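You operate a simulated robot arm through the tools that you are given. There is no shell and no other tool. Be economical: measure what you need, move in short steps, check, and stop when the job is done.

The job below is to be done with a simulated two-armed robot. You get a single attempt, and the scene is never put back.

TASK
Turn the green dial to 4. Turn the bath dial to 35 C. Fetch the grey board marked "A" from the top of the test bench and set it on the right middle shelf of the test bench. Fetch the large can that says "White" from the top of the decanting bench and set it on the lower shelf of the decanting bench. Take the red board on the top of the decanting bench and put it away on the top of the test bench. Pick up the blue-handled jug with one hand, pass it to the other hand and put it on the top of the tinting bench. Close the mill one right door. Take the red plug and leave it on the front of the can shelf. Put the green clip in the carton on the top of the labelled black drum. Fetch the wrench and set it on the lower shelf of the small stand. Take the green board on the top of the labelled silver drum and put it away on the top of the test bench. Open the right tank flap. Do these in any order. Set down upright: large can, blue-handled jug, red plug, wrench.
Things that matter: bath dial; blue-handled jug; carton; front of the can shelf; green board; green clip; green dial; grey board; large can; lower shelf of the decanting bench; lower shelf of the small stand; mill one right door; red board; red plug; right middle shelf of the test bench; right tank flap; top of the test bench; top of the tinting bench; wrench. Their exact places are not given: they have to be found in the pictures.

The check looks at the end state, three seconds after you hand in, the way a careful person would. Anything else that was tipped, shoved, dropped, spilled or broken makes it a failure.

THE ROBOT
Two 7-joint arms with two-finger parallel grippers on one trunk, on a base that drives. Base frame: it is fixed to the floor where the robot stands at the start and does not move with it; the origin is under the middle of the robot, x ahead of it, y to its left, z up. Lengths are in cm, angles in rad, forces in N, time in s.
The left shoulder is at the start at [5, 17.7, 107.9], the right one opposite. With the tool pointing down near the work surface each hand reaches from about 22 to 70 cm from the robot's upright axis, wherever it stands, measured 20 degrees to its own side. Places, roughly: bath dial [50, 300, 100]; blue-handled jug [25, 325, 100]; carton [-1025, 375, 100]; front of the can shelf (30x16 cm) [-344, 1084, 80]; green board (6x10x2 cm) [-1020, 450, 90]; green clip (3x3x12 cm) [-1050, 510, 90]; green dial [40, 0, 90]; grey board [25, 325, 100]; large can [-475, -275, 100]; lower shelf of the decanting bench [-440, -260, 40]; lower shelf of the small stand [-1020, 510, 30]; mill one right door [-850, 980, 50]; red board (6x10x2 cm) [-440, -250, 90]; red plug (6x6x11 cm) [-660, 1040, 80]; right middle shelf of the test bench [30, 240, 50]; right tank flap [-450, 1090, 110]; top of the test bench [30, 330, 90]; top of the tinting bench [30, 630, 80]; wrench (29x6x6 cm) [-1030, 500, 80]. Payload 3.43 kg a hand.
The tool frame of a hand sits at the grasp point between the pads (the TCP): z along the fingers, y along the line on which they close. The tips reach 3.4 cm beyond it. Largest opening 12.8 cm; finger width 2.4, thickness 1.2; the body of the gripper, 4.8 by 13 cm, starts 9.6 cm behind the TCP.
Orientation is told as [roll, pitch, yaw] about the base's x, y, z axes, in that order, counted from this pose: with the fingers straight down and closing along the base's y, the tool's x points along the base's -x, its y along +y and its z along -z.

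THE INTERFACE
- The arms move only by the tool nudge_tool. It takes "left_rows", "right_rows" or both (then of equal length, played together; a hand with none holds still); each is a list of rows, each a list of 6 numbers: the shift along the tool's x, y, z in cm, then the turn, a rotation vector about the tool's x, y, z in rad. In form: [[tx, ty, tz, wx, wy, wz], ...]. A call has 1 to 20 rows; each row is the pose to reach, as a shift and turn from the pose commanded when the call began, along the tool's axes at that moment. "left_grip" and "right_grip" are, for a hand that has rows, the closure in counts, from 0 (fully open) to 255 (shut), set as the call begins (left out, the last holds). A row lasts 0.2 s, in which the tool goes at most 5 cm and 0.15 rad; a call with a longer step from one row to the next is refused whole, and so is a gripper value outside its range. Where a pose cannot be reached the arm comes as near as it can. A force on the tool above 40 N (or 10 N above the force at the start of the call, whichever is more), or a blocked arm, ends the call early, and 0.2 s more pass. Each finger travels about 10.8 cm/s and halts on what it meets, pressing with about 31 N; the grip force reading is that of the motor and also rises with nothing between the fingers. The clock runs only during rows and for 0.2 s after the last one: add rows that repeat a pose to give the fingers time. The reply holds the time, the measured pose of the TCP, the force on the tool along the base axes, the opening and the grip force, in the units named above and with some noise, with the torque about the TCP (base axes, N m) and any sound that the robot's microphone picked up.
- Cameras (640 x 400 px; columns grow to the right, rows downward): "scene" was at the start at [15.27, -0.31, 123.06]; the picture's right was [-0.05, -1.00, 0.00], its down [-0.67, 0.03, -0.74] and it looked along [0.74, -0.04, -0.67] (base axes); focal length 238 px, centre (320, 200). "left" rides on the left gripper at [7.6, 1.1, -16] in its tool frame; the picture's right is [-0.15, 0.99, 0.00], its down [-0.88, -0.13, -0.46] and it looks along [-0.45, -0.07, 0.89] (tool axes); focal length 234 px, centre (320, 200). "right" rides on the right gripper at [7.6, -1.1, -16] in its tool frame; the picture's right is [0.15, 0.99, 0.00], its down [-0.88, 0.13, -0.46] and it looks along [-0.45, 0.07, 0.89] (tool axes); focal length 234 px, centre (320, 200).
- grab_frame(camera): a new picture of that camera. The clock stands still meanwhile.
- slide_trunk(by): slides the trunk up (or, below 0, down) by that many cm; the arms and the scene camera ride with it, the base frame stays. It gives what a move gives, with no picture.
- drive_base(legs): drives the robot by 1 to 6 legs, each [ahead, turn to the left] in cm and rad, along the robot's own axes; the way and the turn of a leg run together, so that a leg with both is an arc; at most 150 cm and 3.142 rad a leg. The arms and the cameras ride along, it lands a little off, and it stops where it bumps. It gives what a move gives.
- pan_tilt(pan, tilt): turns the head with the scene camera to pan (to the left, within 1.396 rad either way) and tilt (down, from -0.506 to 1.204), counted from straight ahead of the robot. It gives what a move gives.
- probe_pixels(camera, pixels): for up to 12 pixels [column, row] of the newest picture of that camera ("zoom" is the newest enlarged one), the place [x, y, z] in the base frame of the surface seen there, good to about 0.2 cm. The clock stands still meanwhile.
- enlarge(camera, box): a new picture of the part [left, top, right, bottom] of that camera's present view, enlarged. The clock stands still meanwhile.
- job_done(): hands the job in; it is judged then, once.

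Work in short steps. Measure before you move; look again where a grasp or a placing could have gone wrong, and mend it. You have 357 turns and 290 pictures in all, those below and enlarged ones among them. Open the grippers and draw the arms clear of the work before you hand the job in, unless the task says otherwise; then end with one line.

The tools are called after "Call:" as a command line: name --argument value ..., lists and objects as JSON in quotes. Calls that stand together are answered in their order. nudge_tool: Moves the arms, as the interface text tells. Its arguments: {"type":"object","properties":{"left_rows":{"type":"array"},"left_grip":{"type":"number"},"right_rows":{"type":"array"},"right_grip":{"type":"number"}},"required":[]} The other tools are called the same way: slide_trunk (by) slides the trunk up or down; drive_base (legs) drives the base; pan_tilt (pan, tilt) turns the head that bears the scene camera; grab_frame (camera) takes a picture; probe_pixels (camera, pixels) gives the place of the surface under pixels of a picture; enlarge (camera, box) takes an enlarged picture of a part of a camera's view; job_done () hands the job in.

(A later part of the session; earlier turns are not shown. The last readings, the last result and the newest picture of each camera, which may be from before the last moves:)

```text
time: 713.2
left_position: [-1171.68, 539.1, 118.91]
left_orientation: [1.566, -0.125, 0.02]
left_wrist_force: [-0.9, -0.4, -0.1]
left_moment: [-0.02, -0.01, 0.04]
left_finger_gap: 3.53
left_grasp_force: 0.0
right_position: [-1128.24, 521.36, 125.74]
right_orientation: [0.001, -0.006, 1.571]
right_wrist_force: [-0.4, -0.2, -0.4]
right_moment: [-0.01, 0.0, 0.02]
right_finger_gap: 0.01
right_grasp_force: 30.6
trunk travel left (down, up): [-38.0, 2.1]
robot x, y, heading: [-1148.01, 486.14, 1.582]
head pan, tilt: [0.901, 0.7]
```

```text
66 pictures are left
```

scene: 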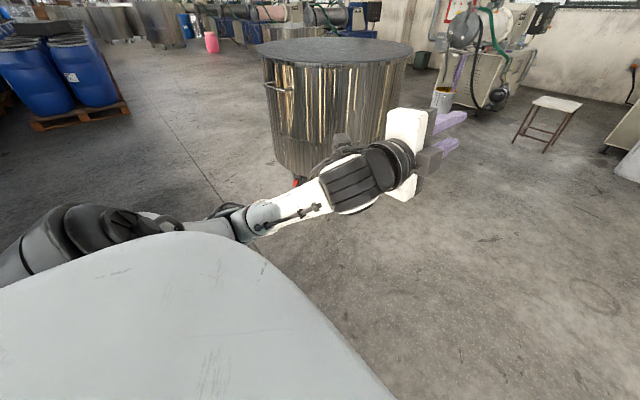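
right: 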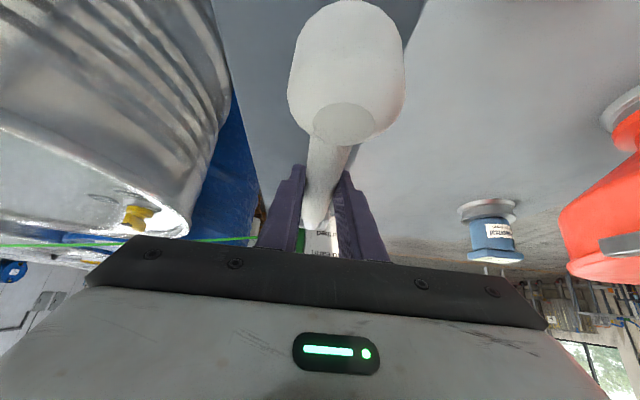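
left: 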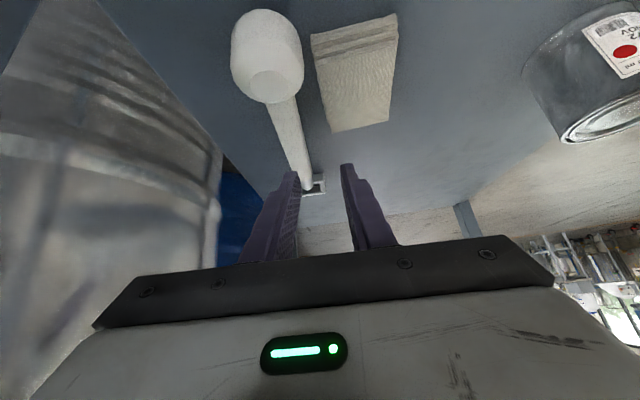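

The elbow is out again. I unspin and pitch down.

Call:
nudge_tool --left_rows '[[0, 0, 0, 0, 0, -0.14], [0, 0, 0, 0, 0, -0.28], [0, 0, 0, 0, 0, -0.42], [0, 0, 0, 0, 0, -0.56], [0, 0, 0, 0, 0, -0.7], [0, 0, 0, 0, 0, -0.84], [0, 0, 0, 0, 0, -0.98], [0, 0, 0, 0, 0, -1.12], [0, 0, 0, 0, 0, -1.26], [0, 0, 0, 0, 0, -1.4], [0, 0, 0, 0, 0, -1.45]]'

Call:
nudge_tool --left_rows '[[0, 0, 0, 0, 0.12, 0], [0, 0, 0, 0, 0.24, 0], [0, 0, 0, 0, 0.36, 0], [0, 0, 0, 0, 0.48, 0], [0, 0, 0, 0, 0.6, 0], [0, 0, 0, 0, 0.72, 0], [0, 0, 0, 0, 0.84, 0], [0, 0, 0, 0, 0.96, 0], [0, 0, 0, 0, 1.08, 0], [0, 0, 0, 0, 1.2, 0], [0, 0, 0, 0, 1.32, 0], [0, 0, 0, 0, 1.44, 0], [0, 0, 0, 0, 1.57, 0]]' --left_grip 255

```text
time: 715.6
left_position: [-1171.79, 539.15, 118.81]
left_orientation: [-0.961, -1.563, 2.552]
left_wrist_force: [0.3, -0.1, -1.0]
left_moment: [0.03, 0.01, 0.01]
left_finger_gap: 3.51
left_grasp_force: 0.0
right_position: [-1128.16, 521.33, 125.75]
right_orientation: [0.003, -0.005, 1.573]
right_wrist_force: [-0.8, -0.4, 0.2]
right_moment: [-0.01, 0.04, 0.01]
right_finger_gap: 0.0
right_grasp_force: 31.0
trunk travel left (down, up): [-38.0, 2.1]
robot x, y, heading: [-1147.77, 485.82, 1.576]
head pan, tilt: [0.901, 0.7]
```

```text
time: 718.4
left_position: [-1171.59, 539.11, 118.62]
left_orientation: [-0.007, 0.005, 1.594]
left_wrist_force: [0.3, -0.3, -0.2]
left_moment: [0.0, 0.0, -0.04]
left_finger_gap: 0.0
left_grasp_force: 30.7
right_position: [-1128.11, 521.4, 125.82]
right_orientation: [0.004, -0.004, 1.573]
right_wrist_force: [0.2, -0.4, -0.5]
right_moment: [-0.04, 0.02, -0.03]
right_finger_gap: 0.0
right_grasp_force: 31.3
trunk travel left (down, up): [-38.0, 2.1]
robot x, y, heading: [-1148.06, 486.0, 1.577]
head pan, tilt: [0.901, 0.7]
```

Left arm restored. Now the green board with the right hand: I drive to about (-1082,470) facing +x.

Call:
drive_base --legs '[[0, -1.8], [67, 0], [0, 0.223]]'

Call:
pan_tilt --pan -0.1 --tilt 0.75

Call:
enlarge --camera "scene" --box '[220, 110, 460, 300]'

```text
time: 727.2
left_position: [-1029.3, 494.65, 118.65]
left_orientation: [-0.005, 0.002, 0.014]
left_wrist_force: [-0.5, -0.5, -0.8]
left_moment: [0.0, 0.01, 0.0]
left_finger_gap: 0.0
left_grasp_force: 30.8
right_position: [-1047.61, 451.34, 125.69]
right_orientation: [0.002, -0.006, -0.004]
right_wrist_force: [0.0, -0.3, 0.3]
right_moment: [-0.03, 0.01, -0.05]
right_finger_gap: 0.0
right_grasp_force: 30.9
trunk travel left (down, up): [-38.0, 2.1]
robot x, y, heading: [-1083.33, 471.07, 0.01]
head pan, tilt: [0.901, 0.7]
```

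```text
time: 728.5
left_position: [-1029.4, 494.69, 118.67]
left_orientation: [-0.006, 0.003, 0.014]
left_wrist_force: [-0.3, 0.0, -0.4]
left_moment: [0.0, 0.02, -0.01]
left_finger_gap: 0.0
left_grasp_force: 30.9
right_position: [-1047.5, 451.31, 125.73]
right_orientation: [0.001, -0.005, -0.005]
right_wrist_force: [0.4, 0.2, 0.0]
right_moment: [0.0, -0.01, -0.05]
right_finger_gap: 0.0
right_grasp_force: 31.0
trunk travel left (down, up): [-38.0, 2.1]
robot x, y, heading: [-1082.49, 471.07, 0.001]
head pan, tilt: [-0.099, 0.75]
```

```text
2.11 times, centred on (340, 205) of scene
```

zoom: 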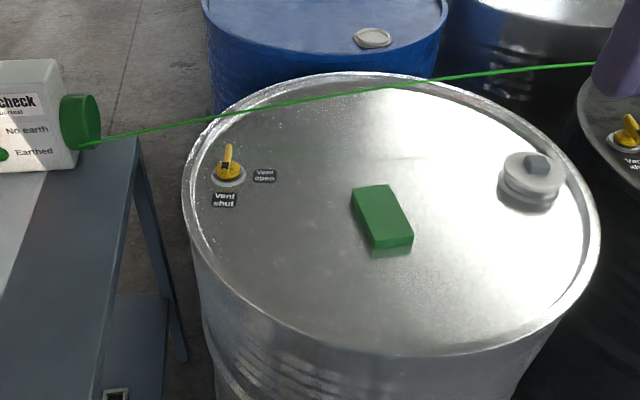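

I probe the board's corners.

Call:
probe_pixels --camera "zoom" --pixels '[[352, 192], [390, 186], [412, 237], [373, 247], [381, 215], [373, 256], [412, 247], [352, 202]]'

```text
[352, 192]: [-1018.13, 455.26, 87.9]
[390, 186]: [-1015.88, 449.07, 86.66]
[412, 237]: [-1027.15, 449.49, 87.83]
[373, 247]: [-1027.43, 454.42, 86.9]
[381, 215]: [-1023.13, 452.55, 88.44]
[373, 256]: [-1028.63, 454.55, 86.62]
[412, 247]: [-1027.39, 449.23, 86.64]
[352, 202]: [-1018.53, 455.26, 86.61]
```

Board centre ≈(-1022.6,452.3), long along x, top 88.4. I bring the right hand above and lower.

Call:
nudge_tool --right_rows '[[-4, 0.2, 1, 0, 0, 0], [-8, 0.4, 2, 0, 0, 0], [-12, 0.6, 4, 0, 0, 0], [-16, 0.8, 6, 0, 0, 0], [-20, 0.9, 8, 0, 0, 0], [-24.9, 1, 8.5, 0, 0, -0.05], [-24.9, 1, 13, 0, 0, -0.05], [-24.9, 1, 17.5, 0, 0, -0.05], [-24.9, 1, 22, 0, 0, -0.05], [-24.9, 1, 26, 0, 0, -0.05], [-24.9, 1, 26, 0, 0, -0.05]]' --right_grip 80

Call:
grab_frame --camera "right"

```text
time: 730.9
left_position: [-1029.58, 494.68, 118.62]
left_orientation: [-0.004, 0.004, 0.014]
left_wrist_force: [0.0, -0.4, -0.1]
left_moment: [0.01, -0.01, 0.0]
left_finger_gap: 0.0
left_grasp_force: 30.7
right_position: [-1022.56, 452.13, 99.92]
right_orientation: [0.0, -0.006, 0.045]
right_wrist_force: [-0.2, 0.3, 0.1]
right_moment: [0.04, 0.02, 0.01]
right_finger_gap: 8.78
right_grasp_force: 0.0
trunk travel left (down, up): [-38.0, 2.1]
robot x, y, heading: [-1082.99, 471.33, -0.001]
head pan, tilt: [-0.099, 0.75]
```

```text
64 pictures are left
```

right: 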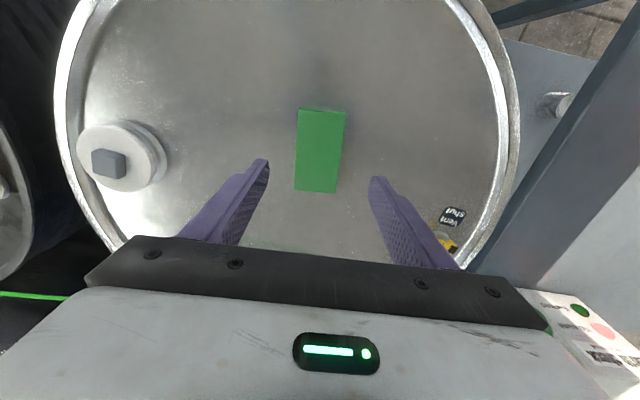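

Perfectly centred. I lower 9.6, close and lift.

Call:
nudge_tool --right_rows '[[0, 0, 4, 0, 0, 0], [0, 0, 7, 0, 0, 0], [0, 0, 9, 0, 0, 0], [0, 0, 9.6, 0, 0, 0], [0, 0, 9.6, 0, 0, 0]]'

Call:
nudge_tool --right_rows '[[0, 0, 0, 0, 0, 0], [0, 0, 0, 0, 0, 0], [0, 0, 0, 0, 0, 0], [0, 0, 0, 0, 0, 0], [0, 0, -2, 0, 0, 0], [0, 0, -6, 0, 0, 0], [0, 0, -10, 0, 0, 0], [2, 0, -14, 0, 0, 0], [4, 0, -18, 0, 0, 0], [7, 0, -22, 0, 0, 0], [10, 0, -25, 0, 0, 0]]' --right_grip 255

Call:
grab_frame --camera "right"

```text
time: 732.1
left_position: [-1029.44, 494.61, 118.7]
left_orientation: [-0.004, 0.004, 0.014]
left_wrist_force: [-0.3, 0.5, 0.2]
left_moment: [0.01, 0.01, 0.0]
left_finger_gap: 0.0
left_grasp_force: 31.2
right_position: [-1022.41, 452.11, 90.12]
right_orientation: [0.001, -0.005, 0.046]
right_wrist_force: [-0.7, 0.6, 0.1]
right_moment: [0.03, 0.02, 0.02]
right_finger_gap: 8.78
right_grasp_force: 0.0
trunk travel left (down, up): [-38.0, 2.1]
robot x, y, heading: [-1082.73, 471.37, 0.003]
head pan, tilt: [-0.099, 0.75]
```

```text
time: 734.5
left_position: [-1029.38, 494.67, 118.64]
left_orientation: [-0.006, 0.003, 0.014]
left_wrist_force: [-0.5, -1.1, 0.4]
left_moment: [0.03, 0.01, 0.0]
left_finger_gap: 0.0
left_grasp_force: 31.4
right_position: [-1032.71, 451.96, 115.54]
right_orientation: [0.001, -0.006, 0.044]
right_wrist_force: [-0.5, -0.4, -0.5]
right_moment: [0.04, -0.02, 0.05]
right_finger_gap: 5.43
right_grasp_force: 31.4
trunk travel left (down, up): [-38.0, 2.1]
robot x, y, heading: [-1083.25, 471.2, 0.005]
head pan, tilt: [-0.099, 0.75]
```

```text
63 pictures are left
```

right: 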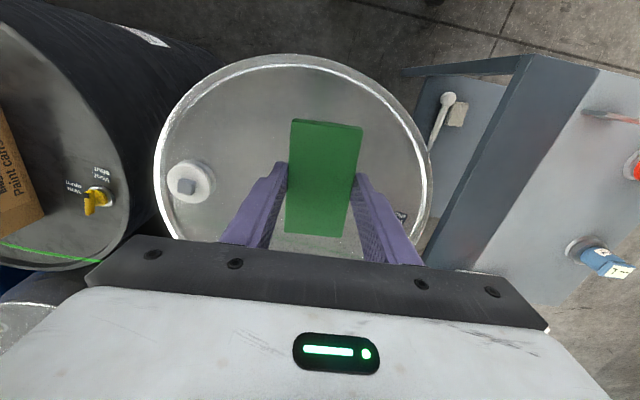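

Green board held level. I back off, face south (-y) and look for a direct way toward the decanting bench.

Call:
drive_base --legs '[[-45, 0], [0, -1.3]]'

Call:
pan_tilt --pan 0.3 --tilt 0.1

Call:
grab_frame --camera "scene"

```text
time: 740.5
left_position: [-1091.03, 426.53, 118.74]
left_orientation: [-0.004, 0.005, -1.274]
left_wrist_force: [-0.3, 0.0, -0.4]
left_moment: [0.0, -0.02, -0.02]
left_finger_gap: 0.0
left_grasp_force: 30.8
right_position: [-1132.82, 417.54, 115.28]
right_orientation: [0.002, -0.005, -1.243]
right_wrist_force: [-0.7, 0.2, 0.5]
right_moment: [0.0, 0.0, 0.01]
right_finger_gap: 5.41
right_grasp_force: 30.9
trunk travel left (down, up): [-38.0, 2.1]
robot x, y, heading: [-1128.29, 471.23, -1.289]
head pan, tilt: [-0.099, 0.75]
```

```text
time: 741.5
left_position: [-1091.01, 426.4, 118.77]
left_orientation: [-0.006, 0.004, -1.276]
left_wrist_force: [0.1, -0.3, -0.5]
left_moment: [-0.01, 0.01, 0.03]
left_finger_gap: 0.0
left_grasp_force: 30.9
right_position: [-1132.75, 417.64, 115.4]
right_orientation: [0.001, -0.005, -1.243]
right_wrist_force: [-0.6, -0.5, -0.1]
right_moment: [-0.01, 0.01, -0.01]
right_finger_gap: 5.42
right_grasp_force: 31.2
trunk travel left (down, up): [-38.0, 2.1]
robot x, y, heading: [-1128.69, 471.12, -1.286]
head pan, tilt: [0.3, 0.099]
```

```text
62 pictures are left
```

scene: 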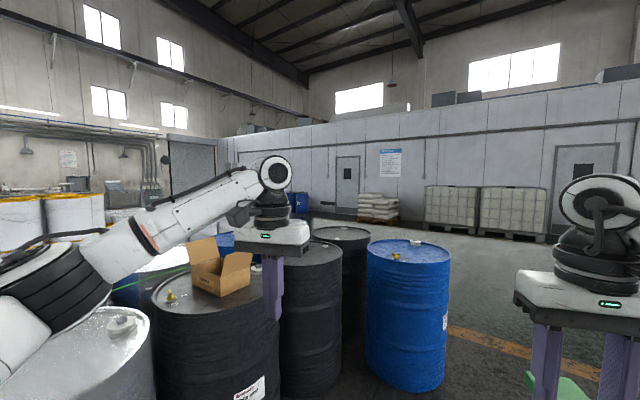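

Open floor lies beyond the blue drum. I probe distances along it.

Call:
probe_pixels --camera "scene" --pixels '[[410, 385], [470, 290], [500, 340], [420, 235], [375, 222], [345, 212], [480, 230], [445, 330], [300, 205], [180, 150], [60, 210]]'

```text
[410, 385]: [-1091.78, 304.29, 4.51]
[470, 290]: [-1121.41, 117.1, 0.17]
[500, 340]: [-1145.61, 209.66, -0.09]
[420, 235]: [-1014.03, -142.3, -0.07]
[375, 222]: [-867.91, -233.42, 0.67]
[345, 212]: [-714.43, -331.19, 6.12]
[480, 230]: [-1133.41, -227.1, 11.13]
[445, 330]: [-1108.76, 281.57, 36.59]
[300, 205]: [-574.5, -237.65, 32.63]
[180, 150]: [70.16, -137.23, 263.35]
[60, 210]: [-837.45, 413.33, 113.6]
```

I drive around the west of the blue drum to about (-1190,195), then look east.

Call:
drive_base --legs '[[0, -0.506], [150, 0], [150, 0], [0, 1.35]]'

Call:
pan_tilt --pan 0 --tilt 0.1

Call:
grab_frame --camera "scene"

```text
time: 760.6
left_position: [-1131.26, 177.68, 118.81]
left_orientation: [-0.005, 0.004, -0.412]
left_wrist_force: [-0.4, -0.1, 0.2]
left_moment: [-0.01, 0.02, -0.02]
left_finger_gap: 0.0
left_grasp_force: 31.4
right_position: [-1151.84, 140.09, 115.48]
right_orientation: [0.001, -0.005, -0.378]
right_wrist_force: [0.0, -0.1, -1.3]
right_moment: [0.02, 0.01, -0.01]
right_finger_gap: 5.41
right_grasp_force: 31.1
trunk travel left (down, up): [-38.0, 2.1]
robot x, y, heading: [-1189.46, 177.98, -0.421]
head pan, tilt: [0.3, 0.099]
```

```text
time: 761.4
left_position: [-1131.23, 177.69, 118.68]
left_orientation: [-0.004, 0.004, -0.414]
left_wrist_force: [-0.7, -0.7, -0.7]
left_moment: [-0.01, -0.02, 0.03]
left_finger_gap: 0.01
left_grasp_force: 31.2
right_position: [-1151.8, 140.1, 115.43]
right_orientation: [0.0, -0.006, -0.38]
right_wrist_force: [0.2, 0.3, 0.2]
right_moment: [-0.03, -0.01, -0.01]
right_finger_gap: 5.4
right_grasp_force: 30.8
trunk travel left (down, up): [-38.0, 2.1]
robot x, y, heading: [-1189.6, 178.46, -0.421]
head pan, tilt: [0.0, 0.099]
```

```text
61 pictures are left
```

scene: 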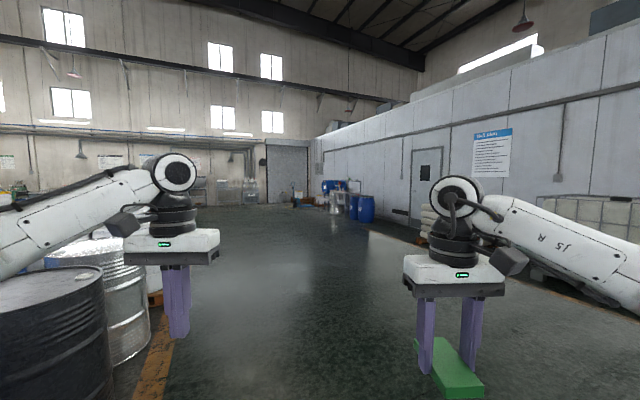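

The aisle is clear all the way to the decanting bench at (345,195). I drive 600 along bearing ≈-0.44.

Call:
drive_base --legs '[[0, -0.01], [150, 0], [150, 0], [150, 0], [150, 0]]'

Call:
pan_tilt --pan -0.1 --tilt 0.25

Call:
grab_frame --camera "scene"

```text
time: 790.4
left_position: [-583.53, -73.33, 118.61]
left_orientation: [-0.005, 0.003, -0.402]
left_wrist_force: [-0.3, -0.4, 0.3]
left_moment: [-0.04, 0.01, 0.02]
left_finger_gap: 0.0
left_grasp_force: 30.7
right_position: [-603.59, -111.09, 115.31]
right_orientation: [0.004, -0.006, -0.368]
right_wrist_force: [-0.6, 0.1, -0.8]
right_moment: [0.01, 0.04, 0.01]
right_finger_gap: 5.39
right_grasp_force: 31.3
trunk travel left (down, up): [-38.0, 2.1]
robot x, y, heading: [-642.24, -73.27, -0.41]
head pan, tilt: [0.0, 0.099]
```

```text
time: 791.1
left_position: [-583.57, -73.26, 118.73]
left_orientation: [-0.005, 0.004, -0.401]
left_wrist_force: [-0.3, 0.1, 0.6]
left_moment: [0.01, -0.03, 0.01]
left_finger_gap: 0.0
left_grasp_force: 31.0
right_position: [-603.63, -111.2, 115.47]
right_orientation: [0.001, -0.004, -0.368]
right_wrist_force: [-0.7, 0.0, -0.2]
right_moment: [0.0, 0.05, -0.03]
right_finger_gap: 5.39
right_grasp_force: 31.5
trunk travel left (down, up): [-38.0, 2.1]
robot x, y, heading: [-641.97, -73.18, -0.413]
head pan, tilt: [-0.099, 0.25]
```

```text
60 pictures are left
```

scene: 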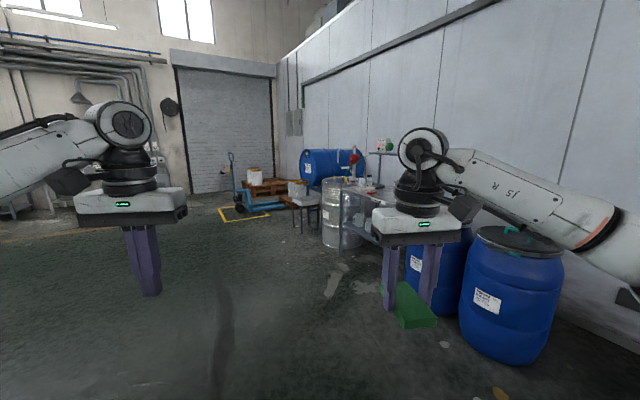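

I continue 175 cm to about (-470,-140), then turn to face the bench (-y).

Call:
drive_base --legs '[[0, 0.06], [150, 0], [25, 0], [0, -1.22]]'

Call:
pan_tilt --pan 0.1 --tilt 0.45

Call:
grab_frame --camera "scene"

```text
time: 803.2
left_position: [-457.41, -183.77, 118.68]
left_orientation: [-0.006, 0.003, -1.549]
left_wrist_force: [0.4, 0.6, -0.9]
left_moment: [-0.04, 0.01, 0.01]
left_finger_gap: 0.0
left_grasp_force: 31.0
right_position: [-500.36, -180.83, 115.26]
right_orientation: [0.001, -0.005, -1.516]
right_wrist_force: [0.0, -0.8, -1.1]
right_moment: [-0.02, 0.02, 0.01]
right_finger_gap: 5.4
right_grasp_force: 31.4
trunk travel left (down, up): [-38.0, 2.1]
robot x, y, heading: [-481.19, -130.6, -1.557]
head pan, tilt: [-0.099, 0.25]
```

```text
time: 804.0
left_position: [-457.54, -183.8, 118.67]
left_orientation: [-0.007, 0.004, -1.55]
left_wrist_force: [-0.3, 0.9, -0.1]
left_moment: [0.01, -0.01, -0.02]
left_finger_gap: 0.0
left_grasp_force: 31.4
right_position: [-500.24, -180.96, 115.37]
right_orientation: [0.001, -0.004, -1.517]
right_wrist_force: [0.7, -0.6, -0.9]
right_moment: [0.03, -0.01, 0.0]
right_finger_gap: 5.41
right_grasp_force: 31.0
trunk travel left (down, up): [-38.0, 2.1]
robot x, y, heading: [-481.41, -130.39, -1.565]
head pan, tilt: [0.099, 0.45]
```

```text
59 pictures are left
```

scene: 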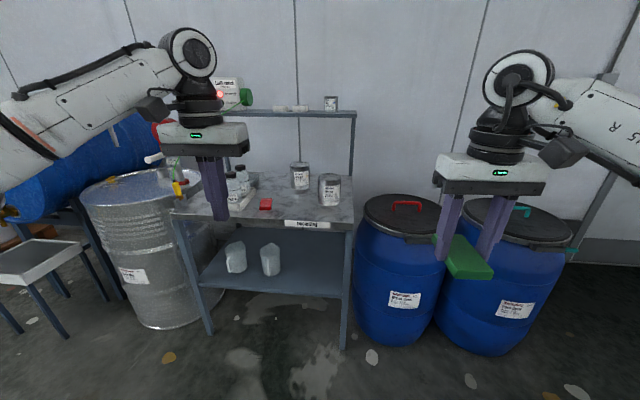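

I enlarge the bench to read the can labels, and probe key points.

Call:
enlarge --camera "scene" --box '[170, 130, 370, 320]'

Call:
probe_pixels --camera "zoom" --pixels '[[512, 155], [512, 190], [512, 210], [490, 185], [535, 185], [415, 150], [305, 235], [290, 245], [322, 232], [430, 450], [540, 500], [560, 230]]'

Call:
probe_pixels --camera "scene" --pixels '[[330, 180], [330, 203], [320, 190], [341, 190], [266, 204], [260, 210], [272, 200], [310, 275], [335, 285], [300, 290], [270, 268], [345, 225]]'

```text
2.11 times, centred on (270, 225) of scene
```

zoom: 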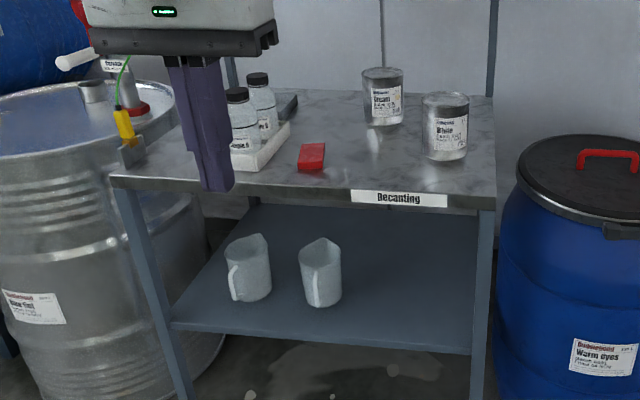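

```text
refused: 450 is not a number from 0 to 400
```

```text
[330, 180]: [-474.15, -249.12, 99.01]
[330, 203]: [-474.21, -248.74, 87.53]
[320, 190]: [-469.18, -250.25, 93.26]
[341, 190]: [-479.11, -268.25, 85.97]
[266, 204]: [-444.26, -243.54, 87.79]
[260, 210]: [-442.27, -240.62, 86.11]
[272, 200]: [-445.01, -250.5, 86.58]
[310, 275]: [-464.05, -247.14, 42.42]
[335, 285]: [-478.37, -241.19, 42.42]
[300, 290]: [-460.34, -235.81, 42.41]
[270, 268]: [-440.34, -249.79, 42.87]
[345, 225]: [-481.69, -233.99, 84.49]
```

The right-hand can (zoom (445,125)) reads "White". I verify with a close zoom, and probe blue drum tops; also test raising the right hand 10 cm.

Call:
enlarge --camera "scene" --box '[285, 155, 350, 215]'

Call:
probe_pixels --camera "scene" --pixels '[[400, 205], [360, 210], [385, 240], [515, 215], [330, 176], [322, 178], [338, 178], [300, 167], [320, 165]]'

Call:
nudge_tool --right_rows '[[2, 0, -3, 0, 0, 0], [4, 0, -6, 0, 0, 0], [6, 0, -9, 0, 0, 0], [8, 0, -11, 0, 0, 0], [8, 0, -11, 0, 0, 0]]'

```text
6.67 times, centred on (318, 185) of scene
```

zoom: 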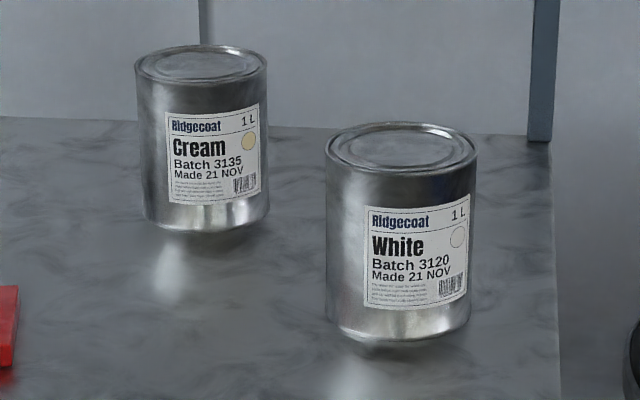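

```text
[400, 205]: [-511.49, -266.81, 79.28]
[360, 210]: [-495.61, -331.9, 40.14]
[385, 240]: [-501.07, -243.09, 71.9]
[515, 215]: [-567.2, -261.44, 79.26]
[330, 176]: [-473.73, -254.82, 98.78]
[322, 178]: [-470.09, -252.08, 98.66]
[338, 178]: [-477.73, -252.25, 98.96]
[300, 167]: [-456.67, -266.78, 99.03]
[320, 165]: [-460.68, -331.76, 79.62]
```

```text
time: 805.1
left_position: [-457.46, -183.84, 118.69]
left_orientation: [-0.005, 0.003, -1.55]
left_wrist_force: [-0.4, 0.1, 0.4]
left_moment: [-0.04, 0.0, 0.01]
left_finger_gap: 0.01
left_grasp_force: 30.7
right_position: [-500.5, -172.91, 126.5]
right_orientation: [0.002, -0.004, -1.516]
right_wrist_force: [-0.2, -0.5, 0.1]
right_moment: [-0.01, 0.01, 0.01]
right_finger_gap: 5.4
right_grasp_force: 31.3
trunk travel left (down, up): [-38.0, 2.1]
robot x, y, heading: [-481.6, -130.65, -1.56]
head pan, tilt: [0.099, 0.45]
```

White confirmed: can centre ≈(-474,-254.4), diameter ≈11.3, z 86–99. I lower the trunk 12 and level the left hand here in the open.

Call:
slide_trunk --by -12

Call:
nudge_tool --left_rows '[[0, -0.4, 0.5, 0, -0.12, 0], [0, -0.8, 1, 0, -0.24, 0], [0, -1.2, 1.5, 0, -0.36, 0], [0, -1.6, 2.5, 0, -0.48, 0], [0, -2, 3.5, 0, -0.6, 0], [0, -2.4, 4.5, 0, -0.72, 0], [0, -2.8, 5.5, 0, -0.84, 0], [0, -3.2, 6.5, 0, -0.96, 0], [0, -3.6, 7.5, 0, -1.08, 0], [0, -4, 8.5, 0, -1.2, 0], [0, -4.4, 9.5, 0, -1.32, 0], [0, -4.7, 10, 0, -1.44, 0], [0, -5, 10, 0, -1.57, 0], [0, -5, 10, 0, -1.57, 0]]' --left_grip 0

Call:
drive_base --legs '[[0, -0.19], [36, 0], [0, 0.185]]'

Call:
grab_frame --camera "left"

```text
time: 806.6
left_position: [-457.25, -183.85, 106.83]
left_orientation: [-0.007, 0.005, -1.55]
left_wrist_force: [-0.9, 0.2, 0.5]
left_moment: [0.0, 0.02, 0.0]
left_finger_gap: 0.01
left_grasp_force: 31.1
right_position: [-500.57, -172.86, 114.54]
right_orientation: [0.001, -0.005, -1.517]
right_wrist_force: [-0.5, 0.1, -0.2]
right_moment: [-0.03, -0.01, -0.01]
right_finger_gap: 5.38
right_grasp_force: 31.5
trunk travel left (down, up): [-26.0, 14.1]
robot x, y, heading: [-480.96, -130.58, -1.564]
head pan, tilt: [0.099, 0.45]
```

```text
time: 809.6
left_position: [-462.4, -183.89, 96.73]
left_orientation: [-0.981, -1.567, -0.572]
left_wrist_force: [0.0, -0.2, 0.3]
left_moment: [0.02, 0.0, -0.01]
left_finger_gap: 12.79
left_grasp_force: 0.1
right_position: [-500.55, -173.01, 114.49]
right_orientation: [0.001, -0.005, -1.516]
right_wrist_force: [0.4, -0.2, -0.4]
right_moment: [0.02, -0.01, 0.03]
right_finger_gap: 5.41
right_grasp_force: 30.7
trunk travel left (down, up): [-26.0, 14.1]
robot x, y, heading: [-481.08, -130.44, -1.562]
head pan, tilt: [0.099, 0.45]
```

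```text
time: 813.4
left_position: [-469.08, -219.4, 96.75]
left_orientation: [-0.869, -1.566, -0.687]
left_wrist_force: [0.1, -0.7, 0.5]
left_moment: [0.01, 0.01, -0.02]
left_finger_gap: 12.8
left_grasp_force: 0.2
right_position: [-506.95, -208.1, 114.61]
right_orientation: [0.002, -0.006, -1.523]
right_wrist_force: [-1.0, -0.2, -1.2]
right_moment: [-0.01, 0.02, 0.01]
right_finger_gap: 5.39
right_grasp_force: 30.9
trunk travel left (down, up): [-26.0, 14.1]
robot x, y, heading: [-488.09, -165.94, -1.567]
head pan, tilt: [0.099, 0.45]
```

```text
56 pictures are left
```

left: 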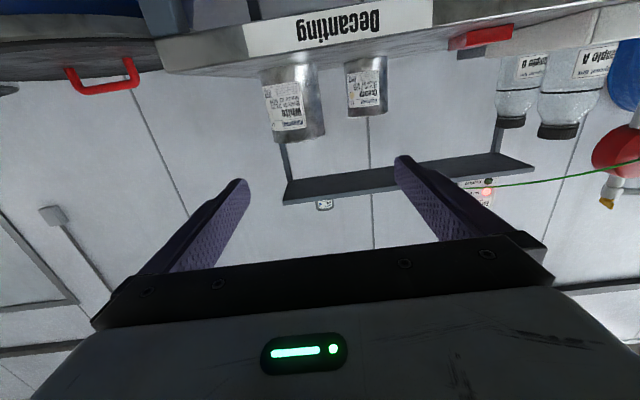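

I shift 5.3 to the right (toward x=-474.4) and drive 26 ahead, then look.

Call:
nudge_tool --left_rows '[[0, -2.7, 0, 0, 0, 0], [0, -5.3, 0, -0.015, 0, 0], [0, -5.3, 0, -0.015, 0, 0]]'

Call:
drive_base --legs '[[23, 0]]'

Call:
grab_frame --camera "left"

Call:
enlarge --camera "scene" --box '[180, 110, 420, 300]'

```text
time: 814.2
left_position: [-474.34, -219.44, 96.82]
left_orientation: [-0.751, -1.566, -0.787]
left_wrist_force: [0.1, -0.2, -0.2]
left_moment: [-0.04, -0.01, 0.03]
left_finger_gap: 12.78
left_grasp_force: 0.1
right_position: [-507.16, -208.17, 114.5]
right_orientation: [0.002, -0.006, -1.523]
right_wrist_force: [-0.2, 0.2, -0.7]
right_moment: [-0.02, 0.03, 0.04]
right_finger_gap: 5.37
right_grasp_force: 31.0
trunk travel left (down, up): [-26.0, 14.1]
robot x, y, heading: [-487.71, -166.17, -1.568]
head pan, tilt: [0.099, 0.45]
```

```text
time: 815.9
left_position: [-474.37, -242.75, 96.75]
left_orientation: [-0.753, -1.563, -0.786]
left_wrist_force: [-0.1, -0.2, 0.1]
left_moment: [-0.03, -0.01, 0.02]
left_finger_gap: 12.79
left_grasp_force: 0.1
right_position: [-507.13, -231.28, 114.45]
right_orientation: [0.001, -0.004, -1.525]
right_wrist_force: [-0.4, -0.2, -0.1]
right_moment: [0.04, 0.01, 0.03]
right_finger_gap: 5.42
right_grasp_force: 30.6
trunk travel left (down, up): [-26.0, 14.1]
robot x, y, heading: [-487.61, -189.02, -1.567]
head pan, tilt: [0.099, 0.45]
```

```text
55 pictures are left
```

left: 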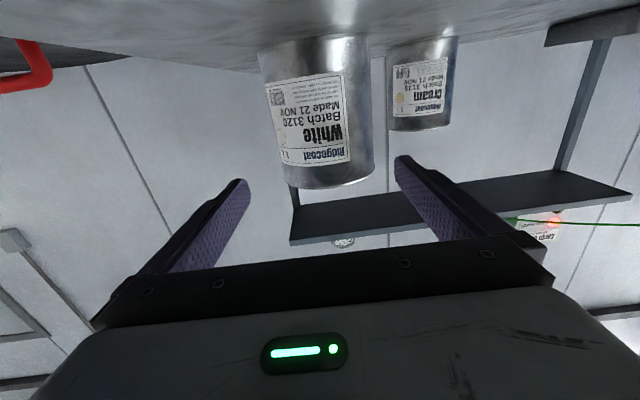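

```text
2.11 times, centred on (300, 205) of scene
```

zoom: 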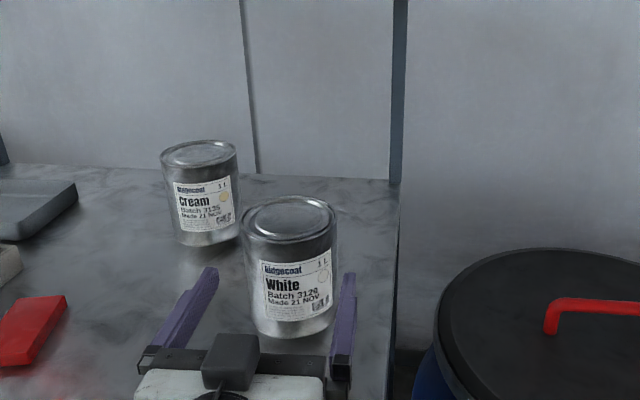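

Centred on the can. I advance 11 cm with a 0.4 cm raise, then close.

Call:
nudge_tool --left_rows '[[-0.4, 0.1, 2.5, 0, 0, 0], [-0.4, 0.2, 5, 0, 0, 0], [-0.4, 0.3, 7.5, 0, 0, 0], [-0.4, 0.3, 9.5, 0, 0, 0], [-0.4, 0.3, 11, 0, 0, 0], [-0.4, 0.3, 11, 0, 0, 0]]'

Call:
nudge_tool --left_rows '[[0, 0, 0, 0, 0, 0], [0, 0, 0, 0, 0, 0], [0, 0, 0, 0, 0, 0]]' --left_grip 255

Call:
enlarge --camera "scene" --box '[180, 110, 420, 300]'

```text
time: 817.3
left_position: [-473.69, -253.67, 96.87]
left_orientation: [-0.813, -1.563, -0.723]
left_wrist_force: [-0.1, 0.1, 0.1]
left_moment: [-0.02, -0.02, 0.03]
left_finger_gap: 12.79
left_grasp_force: 0.1
right_position: [-507.09, -231.31, 114.46]
right_orientation: [0.002, -0.005, -1.523]
right_wrist_force: [-0.4, 0.0, -1.3]
right_moment: [0.01, 0.01, -0.01]
right_finger_gap: 5.41
right_grasp_force: 31.1
trunk travel left (down, up): [-26.0, 14.1]
robot x, y, heading: [-487.88, -189.04, -1.569]
head pan, tilt: [0.099, 0.45]
```

```text
time: 818.1
left_position: [-473.57, -253.66, 96.86]
left_orientation: [-0.601, -1.564, -0.935]
left_wrist_force: [5.0, -1.2, 0.9]
left_moment: [-0.02, -0.75, -0.03]
left_finger_gap: 10.98
left_grasp_force: 31.0
right_position: [-507.12, -231.27, 114.46]
right_orientation: [0.002, -0.004, -1.522]
right_wrist_force: [-0.2, 0.1, 0.3]
right_moment: [0.01, 0.03, -0.01]
right_finger_gap: 5.42
right_grasp_force: 31.2
trunk travel left (down, up): [-26.0, 14.1]
robot x, y, heading: [-487.44, -188.91, -1.568]
head pan, tilt: [0.099, 0.45]
```

```text
2.11 times, centred on (300, 205) of scene
```

zoom: 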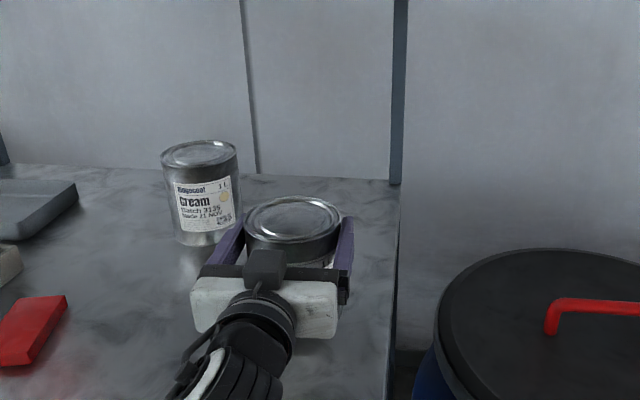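

Gripped (10.98 cm, 31 N). I lift 4 cm and check the load.

Call:
nudge_tool --left_rows '[[-0.5, 0, 0, 0, 0, 0], [-1.5, 0, 0, 0, 0, 0], [-3, 0, 0, 0, 0, 0], [-4, 0, 0, 0, 0, 0], [-4, 0, 0, 0, 0, 0]]'

Call:
drive_base --legs '[[-42, 0]]'

Call:
grab_frame --camera "left"

```text
time: 819.3
left_position: [-473.75, -253.63, 100.75]
left_orientation: [-0.536, -1.562, -1.001]
left_wrist_force: [-0.3, 0.5, -11.7]
left_moment: [0.06, 0.01, 0.02]
left_finger_gap: 10.99
left_grasp_force: 30.5
right_position: [-507.04, -231.31, 114.48]
right_orientation: [0.002, -0.004, -1.525]
right_wrist_force: [-0.1, 0.2, -0.3]
right_moment: [-0.02, 0.04, -0.02]
right_finger_gap: 5.4
right_grasp_force: 30.7
trunk travel left (down, up): [-26.0, 14.1]
robot x, y, heading: [-487.64, -188.94, -1.568]
head pan, tilt: [0.099, 0.45]
```

```text
time: 821.9
left_position: [-473.95, -211.79, 100.8]
left_orientation: [-0.619, -1.562, -0.927]
left_wrist_force: [0.9, 0.5, -12.0]
left_moment: [0.04, -0.02, -0.04]
left_finger_gap: 11.0
left_grasp_force: 30.6
right_position: [-507.27, -189.43, 114.56]
right_orientation: [0.004, -0.005, -1.527]
right_wrist_force: [0.3, -0.1, 0.5]
right_moment: [-0.02, -0.01, 0.01]
right_finger_gap: 5.41
right_grasp_force: 31.4
trunk travel left (down, up): [-26.0, 14.1]
robot x, y, heading: [-487.74, -147.21, -1.574]
head pan, tilt: [0.099, 0.45]
```

```text
52 pictures are left
```

left: 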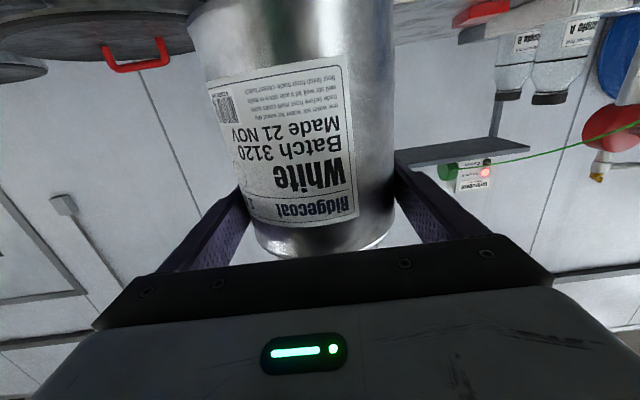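

Can weighs ~1.2 kg and is secure. I lower the trunk 20 and the arm ~25 in the open, shifting 7 left (toward x=-467).

Call:
slide_trunk --by -20

Call:
nudge_tool --left_rows '[[3, 1, 0, 0, 0, 0], [6, 2, 0, 0, 0, 0], [9, 3, 0, 0, 0, 0], [12, 4, 0, 0, 0, 0], [15, 5, 0, 0, 0, 0], [18, 6, 0, 0, 0, 0], [21, 7, 0, 0, 0, 0], [24, 7, 0, 0, 0, 0], [24.6, 7, 0, 0, 0, 0]]'

Call:
grab_frame --camera "scene"

```text
time: 824.1
left_position: [-473.95, -211.79, 80.7]
left_orientation: [-0.545, -1.563, -1.0]
left_wrist_force: [-0.5, -0.1, -12.3]
left_moment: [0.08, 0.01, 0.01]
left_finger_gap: 10.99
left_grasp_force: 30.5
right_position: [-507.36, -189.41, 94.47]
right_orientation: [0.003, -0.004, -1.526]
right_wrist_force: [0.6, -0.3, -0.5]
right_moment: [0.01, 0.0, 0.0]
right_finger_gap: 5.38
right_grasp_force: 30.9
trunk travel left (down, up): [-6.0, 34.1]
robot x, y, heading: [-487.78, -146.81, -1.571]
head pan, tilt: [0.099, 0.45]
```

```text
time: 826.3
left_position: [-463.94, -211.34, 55.58]
left_orientation: [1.341, -1.491, -2.873]
left_wrist_force: [1.2, 0.0, -12.9]
left_moment: [0.06, 0.04, 0.01]
left_finger_gap: 10.97
left_grasp_force: 30.8
right_position: [-507.28, -189.44, 94.53]
right_orientation: [0.002, -0.004, -1.526]
right_wrist_force: [0.2, -0.9, -0.3]
right_moment: [0.05, 0.01, 0.04]
right_finger_gap: 5.37
right_grasp_force: 31.5
trunk travel left (down, up): [-6.0, 34.1]
robot x, y, heading: [-487.92, -147.17, -1.57]
head pan, tilt: [0.099, 0.45]
stopped in row 9 (left hand): the arm was blocked; the commanded pose is now the measured one
```

```text
51 pictures are left
```

scene: 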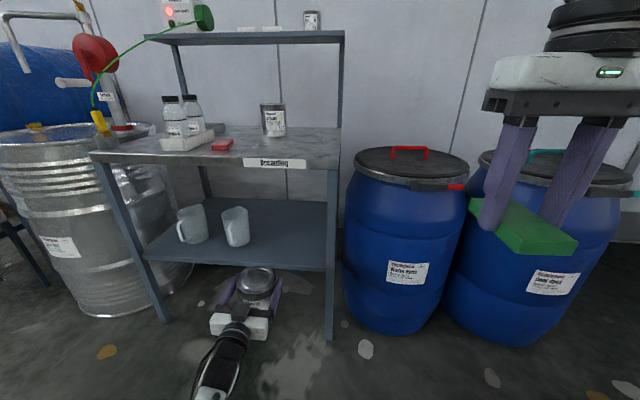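

The can tilted ~4° as the arm hit a limit; I correct with a small spin and re-check the reading.

Call:
nudge_tool --left_rows '[[0, 0, 0.5, 0, 0, -0.04], [0, 0, 1, 0, -0.01, -0.078], [0, 0, 1, 0, -0.01, -0.078]]'

Call:
drive_base --legs '[[20, 0]]'

Call:
grab_frame --camera "scene"

```text
time: 827.1
left_position: [-463.78, -212.35, 55.8]
left_orientation: [1.007, -1.566, -2.538]
left_wrist_force: [-0.4, 0.1, -13.2]
left_moment: [0.07, 0.0, 0.05]
left_finger_gap: 10.97
left_grasp_force: 31.2
right_position: [-507.27, -189.55, 94.36]
right_orientation: [0.003, -0.003, -1.526]
right_wrist_force: [0.0, 0.5, 0.3]
right_moment: [-0.01, -0.01, 0.0]
right_finger_gap: 5.39
right_grasp_force: 31.2
trunk travel left (down, up): [-6.0, 34.1]
robot x, y, heading: [-487.58, -147.24, -1.57]
head pan, tilt: [0.099, 0.45]
```

```text
time: 828.7
left_position: [-464.0, -232.07, 55.92]
left_orientation: [1.477, -1.567, -3.013]
left_wrist_force: [0.4, 0.6, -13.1]
left_moment: [0.06, 0.05, -0.01]
left_finger_gap: 10.97
left_grasp_force: 31.6
right_position: [-507.47, -208.9, 94.44]
right_orientation: [0.003, -0.001, -1.531]
right_wrist_force: [0.0, 0.0, -0.4]
right_moment: [-0.03, 0.01, 0.0]
right_finger_gap: 5.41
right_grasp_force: 30.6
trunk travel left (down, up): [-6.0, 34.1]
robot x, y, heading: [-487.56, -166.82, -1.579]
head pan, tilt: [0.099, 0.45]
```

```text
50 pictures are left
```

scene: 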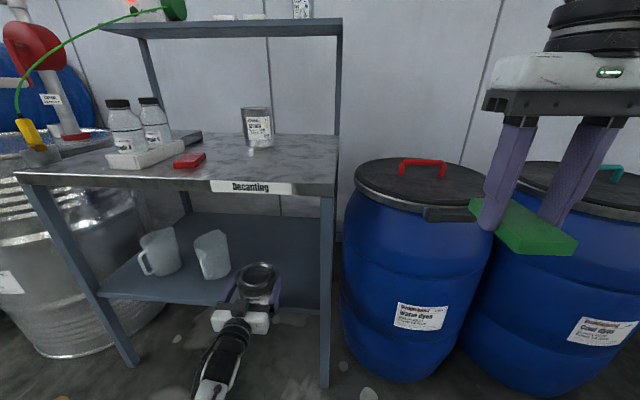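

The can clears the shelf by 2.6 cm. I probe the nearest jug and the shelf edge, then drive 13 ahead.

Call:
probe_pixels --camera "scene" --pixels '[[228, 255], [212, 265], [240, 303], [300, 303], [322, 260]]'

Call:
drive_base --legs '[[13, 0]]'

Call:
grab_frame --camera "scene"

```text
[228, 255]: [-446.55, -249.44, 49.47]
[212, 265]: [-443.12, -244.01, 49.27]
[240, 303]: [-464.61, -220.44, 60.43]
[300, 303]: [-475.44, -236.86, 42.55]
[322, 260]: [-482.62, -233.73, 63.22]
```

```text
time: 829.9
left_position: [-463.76, -244.66, 55.8]
left_orientation: [0.896, -1.565, -2.428]
left_wrist_force: [0.2, 0.4, -12.5]
left_moment: [0.1, -0.01, -0.03]
left_finger_gap: 11.0
left_grasp_force: 31.2
right_position: [-507.37, -221.69, 94.48]
right_orientation: [0.002, -0.005, -1.528]
right_wrist_force: [-0.5, -0.2, -1.0]
right_moment: [0.01, 0.0, -0.01]
right_finger_gap: 5.42
right_grasp_force: 31.2
trunk travel left (down, up): [-6.0, 34.1]
robot x, y, heading: [-487.68, -179.56, -1.577]
head pan, tilt: [0.099, 0.45]
```

```text
49 pictures are left
```

scene: 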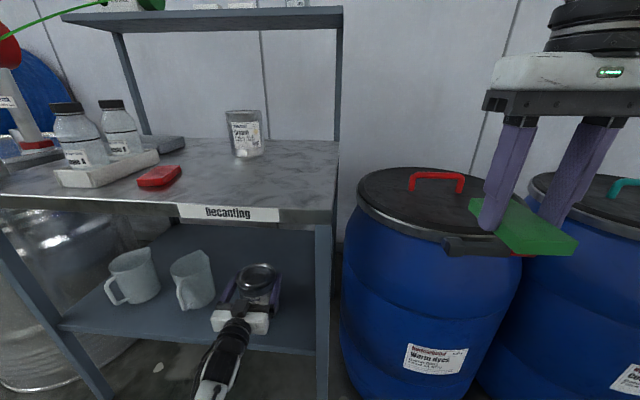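

The can is over the shelf. I lower with the trunk (steadier): 2.2 cm, then in small increments to contact.

Call:
slide_trunk --by -2.3

Call:
slide_trunk --by -0.4

```text
time: 830.6
left_position: [-463.59, -244.55, 55.5]
left_orientation: [2.418, -1.546, 2.338]
left_wrist_force: [0.8, -0.1, -13.2]
left_moment: [0.1, 0.04, -0.02]
left_finger_gap: 11.0
left_grasp_force: 31.2
right_position: [-507.87, -221.07, 93.03]
right_orientation: [0.007, -0.018, -1.527]
right_wrist_force: [-0.4, 0.4, -1.2]
right_moment: [0.0, 0.01, -0.01]
right_finger_gap: 5.41
right_grasp_force: 31.3
trunk travel left (down, up): [-3.7, 36.4]
robot x, y, heading: [-488.03, -179.77, -1.574]
head pan, tilt: [0.099, 0.45]
```

```text
time: 831.2
left_position: [-463.64, -244.64, 55.92]
left_orientation: [2.506, -1.536, 2.248]
left_wrist_force: [-0.6, 0.6, -13.6]
left_moment: [0.05, 0.0, 0.01]
left_finger_gap: 10.95
left_grasp_force: 30.8
right_position: [-508.17, -220.81, 92.81]
right_orientation: [0.013, -0.02, -1.527]
right_wrist_force: [1.0, 0.1, -0.3]
right_moment: [0.04, -0.04, 0.01]
right_finger_gap: 5.4
right_grasp_force: 31.0
trunk travel left (down, up): [-3.3, 36.8]
robot x, y, heading: [-487.63, -179.51, -1.57]
head pan, tilt: [0.099, 0.45]
```

The left z didn't follow: the arm's elbow is pressing on the base. I undo the trunk move, back the base 14 and extend the arm 14 instead to free the elbow.

Call:
slide_trunk --by 2.7

Call:
drive_base --legs '[[-14, 0]]'

Call:
nudge_tool --left_rows '[[0, 0, 3, 0, 0, 0], [0, 0, 6, 0, 0, 0], [0, 0, 9, 0, 0, 0], [0, 0, 12, 0, 0, 0], [0, 0, 14, 0, 0, 0], [0, 0, 14, 0, 0, 0]]'

Call:
grab_frame --camera "scene"

```text
time: 831.9
left_position: [-463.93, -244.53, 54.87]
left_orientation: [0.273, -1.556, -1.806]
left_wrist_force: [-0.1, -0.3, -13.3]
left_moment: [0.03, 0.01, -0.01]
left_finger_gap: 10.98
left_grasp_force: 31.2
right_position: [-507.44, -221.7, 94.24]
right_orientation: [0.002, -0.003, -1.527]
right_wrist_force: [0.3, -0.4, -1.1]
right_moment: [0.01, 0.0, 0.0]
right_finger_gap: 5.38
right_grasp_force: 31.1
trunk travel left (down, up): [-6.0, 34.1]
robot x, y, heading: [-487.44, -179.58, -1.572]
head pan, tilt: [0.099, 0.45]
```

```text
time: 833.2
left_position: [-463.97, -230.87, 55.51]
left_orientation: [0.497, -1.562, -2.029]
left_wrist_force: [0.6, 0.2, -13.1]
left_moment: [0.04, 0.04, -0.01]
left_finger_gap: 10.96
left_grasp_force: 31.7
right_position: [-507.5, -207.73, 94.49]
right_orientation: [0.001, -0.003, -1.53]
right_wrist_force: [1.3, -0.5, -1.4]
right_moment: [0.01, -0.01, 0.0]
right_finger_gap: 5.37
right_grasp_force: 30.7
trunk travel left (down, up): [-6.0, 34.1]
robot x, y, heading: [-487.88, -165.57, -1.574]
head pan, tilt: [0.099, 0.45]
```

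```text
time: 834.6
left_position: [-463.38, -244.69, 55.23]
left_orientation: [0.314, -1.559, -1.848]
left_wrist_force: [-0.7, -0.5, -12.8]
left_moment: [0.04, 0.02, -0.01]
left_finger_gap: 11.01
left_grasp_force: 31.0
right_position: [-507.49, -207.71, 94.57]
right_orientation: [0.001, -0.005, -1.53]
right_wrist_force: [-0.8, -0.2, 0.1]
right_moment: [0.04, 0.0, 0.04]
right_finger_gap: 5.41
right_grasp_force: 31.2
trunk travel left (down, up): [-6.0, 34.1]
robot x, y, heading: [-488.0, -165.49, -1.575]
head pan, tilt: [0.099, 0.45]
```

```text
48 pictures are left
```

scene: 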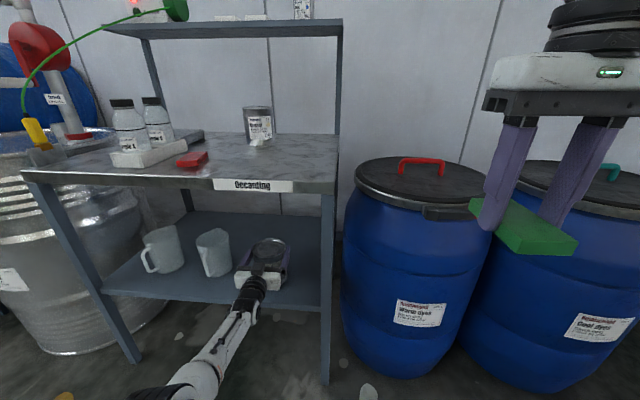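

Arm extended with free elbow. I lower gently ~2 cm to contact.

Call:
nudge_tool --left_rows '[[0.6, 0, 0, 0, 0, 0], [1.2, 0, 0, 0, 0, 0], [1.6, 0, 0, 0, 0, 0], [1.9, 0, 0, 0, 0, 0], [2.1, 0, 0, 0, 0, 0], [2.3, 0, 0, 0, 0, 0], [2.3, 0, 0, 0, 0, 0]]'

```text
time: 836.2
left_position: [-463.68, -244.34, 53.74]
left_orientation: [0.356, -1.56, -1.89]
left_wrist_force: [0.4, 0.3, -12.5]
left_moment: [0.04, 0.05, 0.01]
left_finger_gap: 10.97
left_grasp_force: 31.5
left hand out of reach, approached as far as the arm can: row 4, 5, 6, 7
right_position: [-507.42, -207.78, 94.54]
right_orientation: [0.003, -0.005, -1.53]
right_wrist_force: [0.8, 0.2, -0.6]
right_moment: [-0.01, 0.0, 0.03]
right_finger_gap: 5.4
right_grasp_force: 31.2
trunk travel left (down, up): [-6.0, 34.1]
robot x, y, heading: [-487.65, -165.67, -1.573]
head pan, tilt: [0.099, 0.45]
```

Half a centimetre remains; I use the trunk now.

Call:
slide_trunk --by -0.5

Call:
slide_trunk --by -0.4

```text
time: 836.8
left_position: [-463.8, -244.37, 53.64]
left_orientation: [1.582, -1.566, -3.116]
left_wrist_force: [0.9, -1.3, -1.7]
left_moment: [0.2, 0.49, 0.01]
left_finger_gap: 10.97
left_grasp_force: 30.9
right_position: [-507.43, -207.53, 94.03]
right_orientation: [0.003, -0.003, -1.53]
right_wrist_force: [-0.1, -0.1, -0.5]
right_moment: [-0.01, 0.03, 0.04]
right_finger_gap: 5.39
right_grasp_force: 30.6
trunk travel left (down, up): [-5.5, 34.6]
robot x, y, heading: [-488.16, -165.65, -1.577]
head pan, tilt: [0.099, 0.45]
```

```text
time: 837.3
left_position: [-463.82, -244.56, 53.62]
left_orientation: [2.833, -1.565, 1.917]
left_wrist_force: [1.0, -0.9, 10.4]
left_moment: [-0.39, 1.12, 0.05]
left_finger_gap: 10.97
left_grasp_force: 31.0
right_position: [-507.65, -207.42, 93.76]
right_orientation: [0.002, -0.008, -1.529]
right_wrist_force: [0.0, -0.4, -1.0]
right_moment: [-0.01, 0.0, 0.02]
right_finger_gap: 5.41
right_grasp_force: 31.9
trunk travel left (down, up): [-5.1, 35.0]
robot x, y, heading: [-488.24, -165.35, -1.573]
head pan, tilt: [0.099, 0.45]
```

The can rests on the shelf. I open fully and back straight out with the base.

Call:
nudge_tool --left_rows '[[0, 0, 0, 0, 0, 0], [0, 0, 0, 0, 0, 0], [0, 0, 0, 0, 0, 0]]' --left_grip 0

Call:
drive_base --legs '[[-35, 0]]'

Call:
grab_frame --camera "scene"

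```text
time: 838.1
left_position: [-463.76, -244.28, 53.02]
left_orientation: [0.647, -1.565, -2.179]
left_wrist_force: [-0.5, -0.9, 0.0]
left_moment: [0.01, -0.05, -0.01]
left_finger_gap: 12.8
left_grasp_force: 0.1
right_position: [-507.32, -207.5, 93.71]
right_orientation: [0.001, -0.005, -1.529]
right_wrist_force: [-0.5, 0.0, -0.1]
right_moment: [0.02, -0.01, -0.01]
right_finger_gap: 5.4
right_grasp_force: 31.3
trunk travel left (down, up): [-5.1, 35.0]
robot x, y, heading: [-487.8, -165.71, -1.573]
head pan, tilt: [0.099, 0.45]
```

```text
time: 840.4
left_position: [-463.63, -209.45, 52.94]
left_orientation: [0.653, -1.564, -2.188]
left_wrist_force: [0.7, -0.3, 0.4]
left_moment: [-0.03, -0.05, -0.01]
left_finger_gap: 12.8
left_grasp_force: 0.1
right_position: [-507.42, -172.65, 93.69]
right_orientation: [0.003, -0.006, -1.53]
right_wrist_force: [-0.5, -0.5, -0.9]
right_moment: [0.03, -0.03, -0.02]
right_finger_gap: 5.39
right_grasp_force: 30.7
trunk travel left (down, up): [-5.1, 35.0]
robot x, y, heading: [-487.53, -130.76, -1.572]
head pan, tilt: [0.099, 0.45]
```

```text
47 pictures are left
```

scene: 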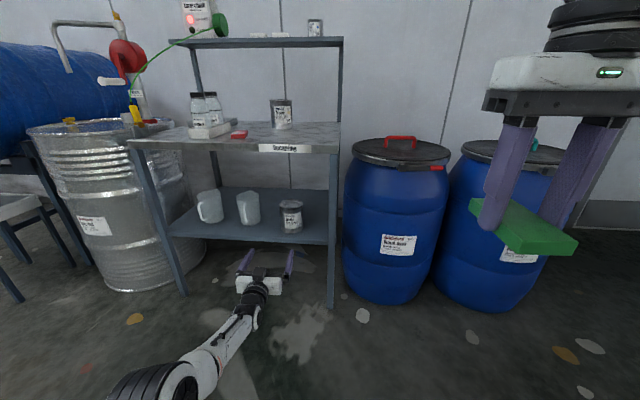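

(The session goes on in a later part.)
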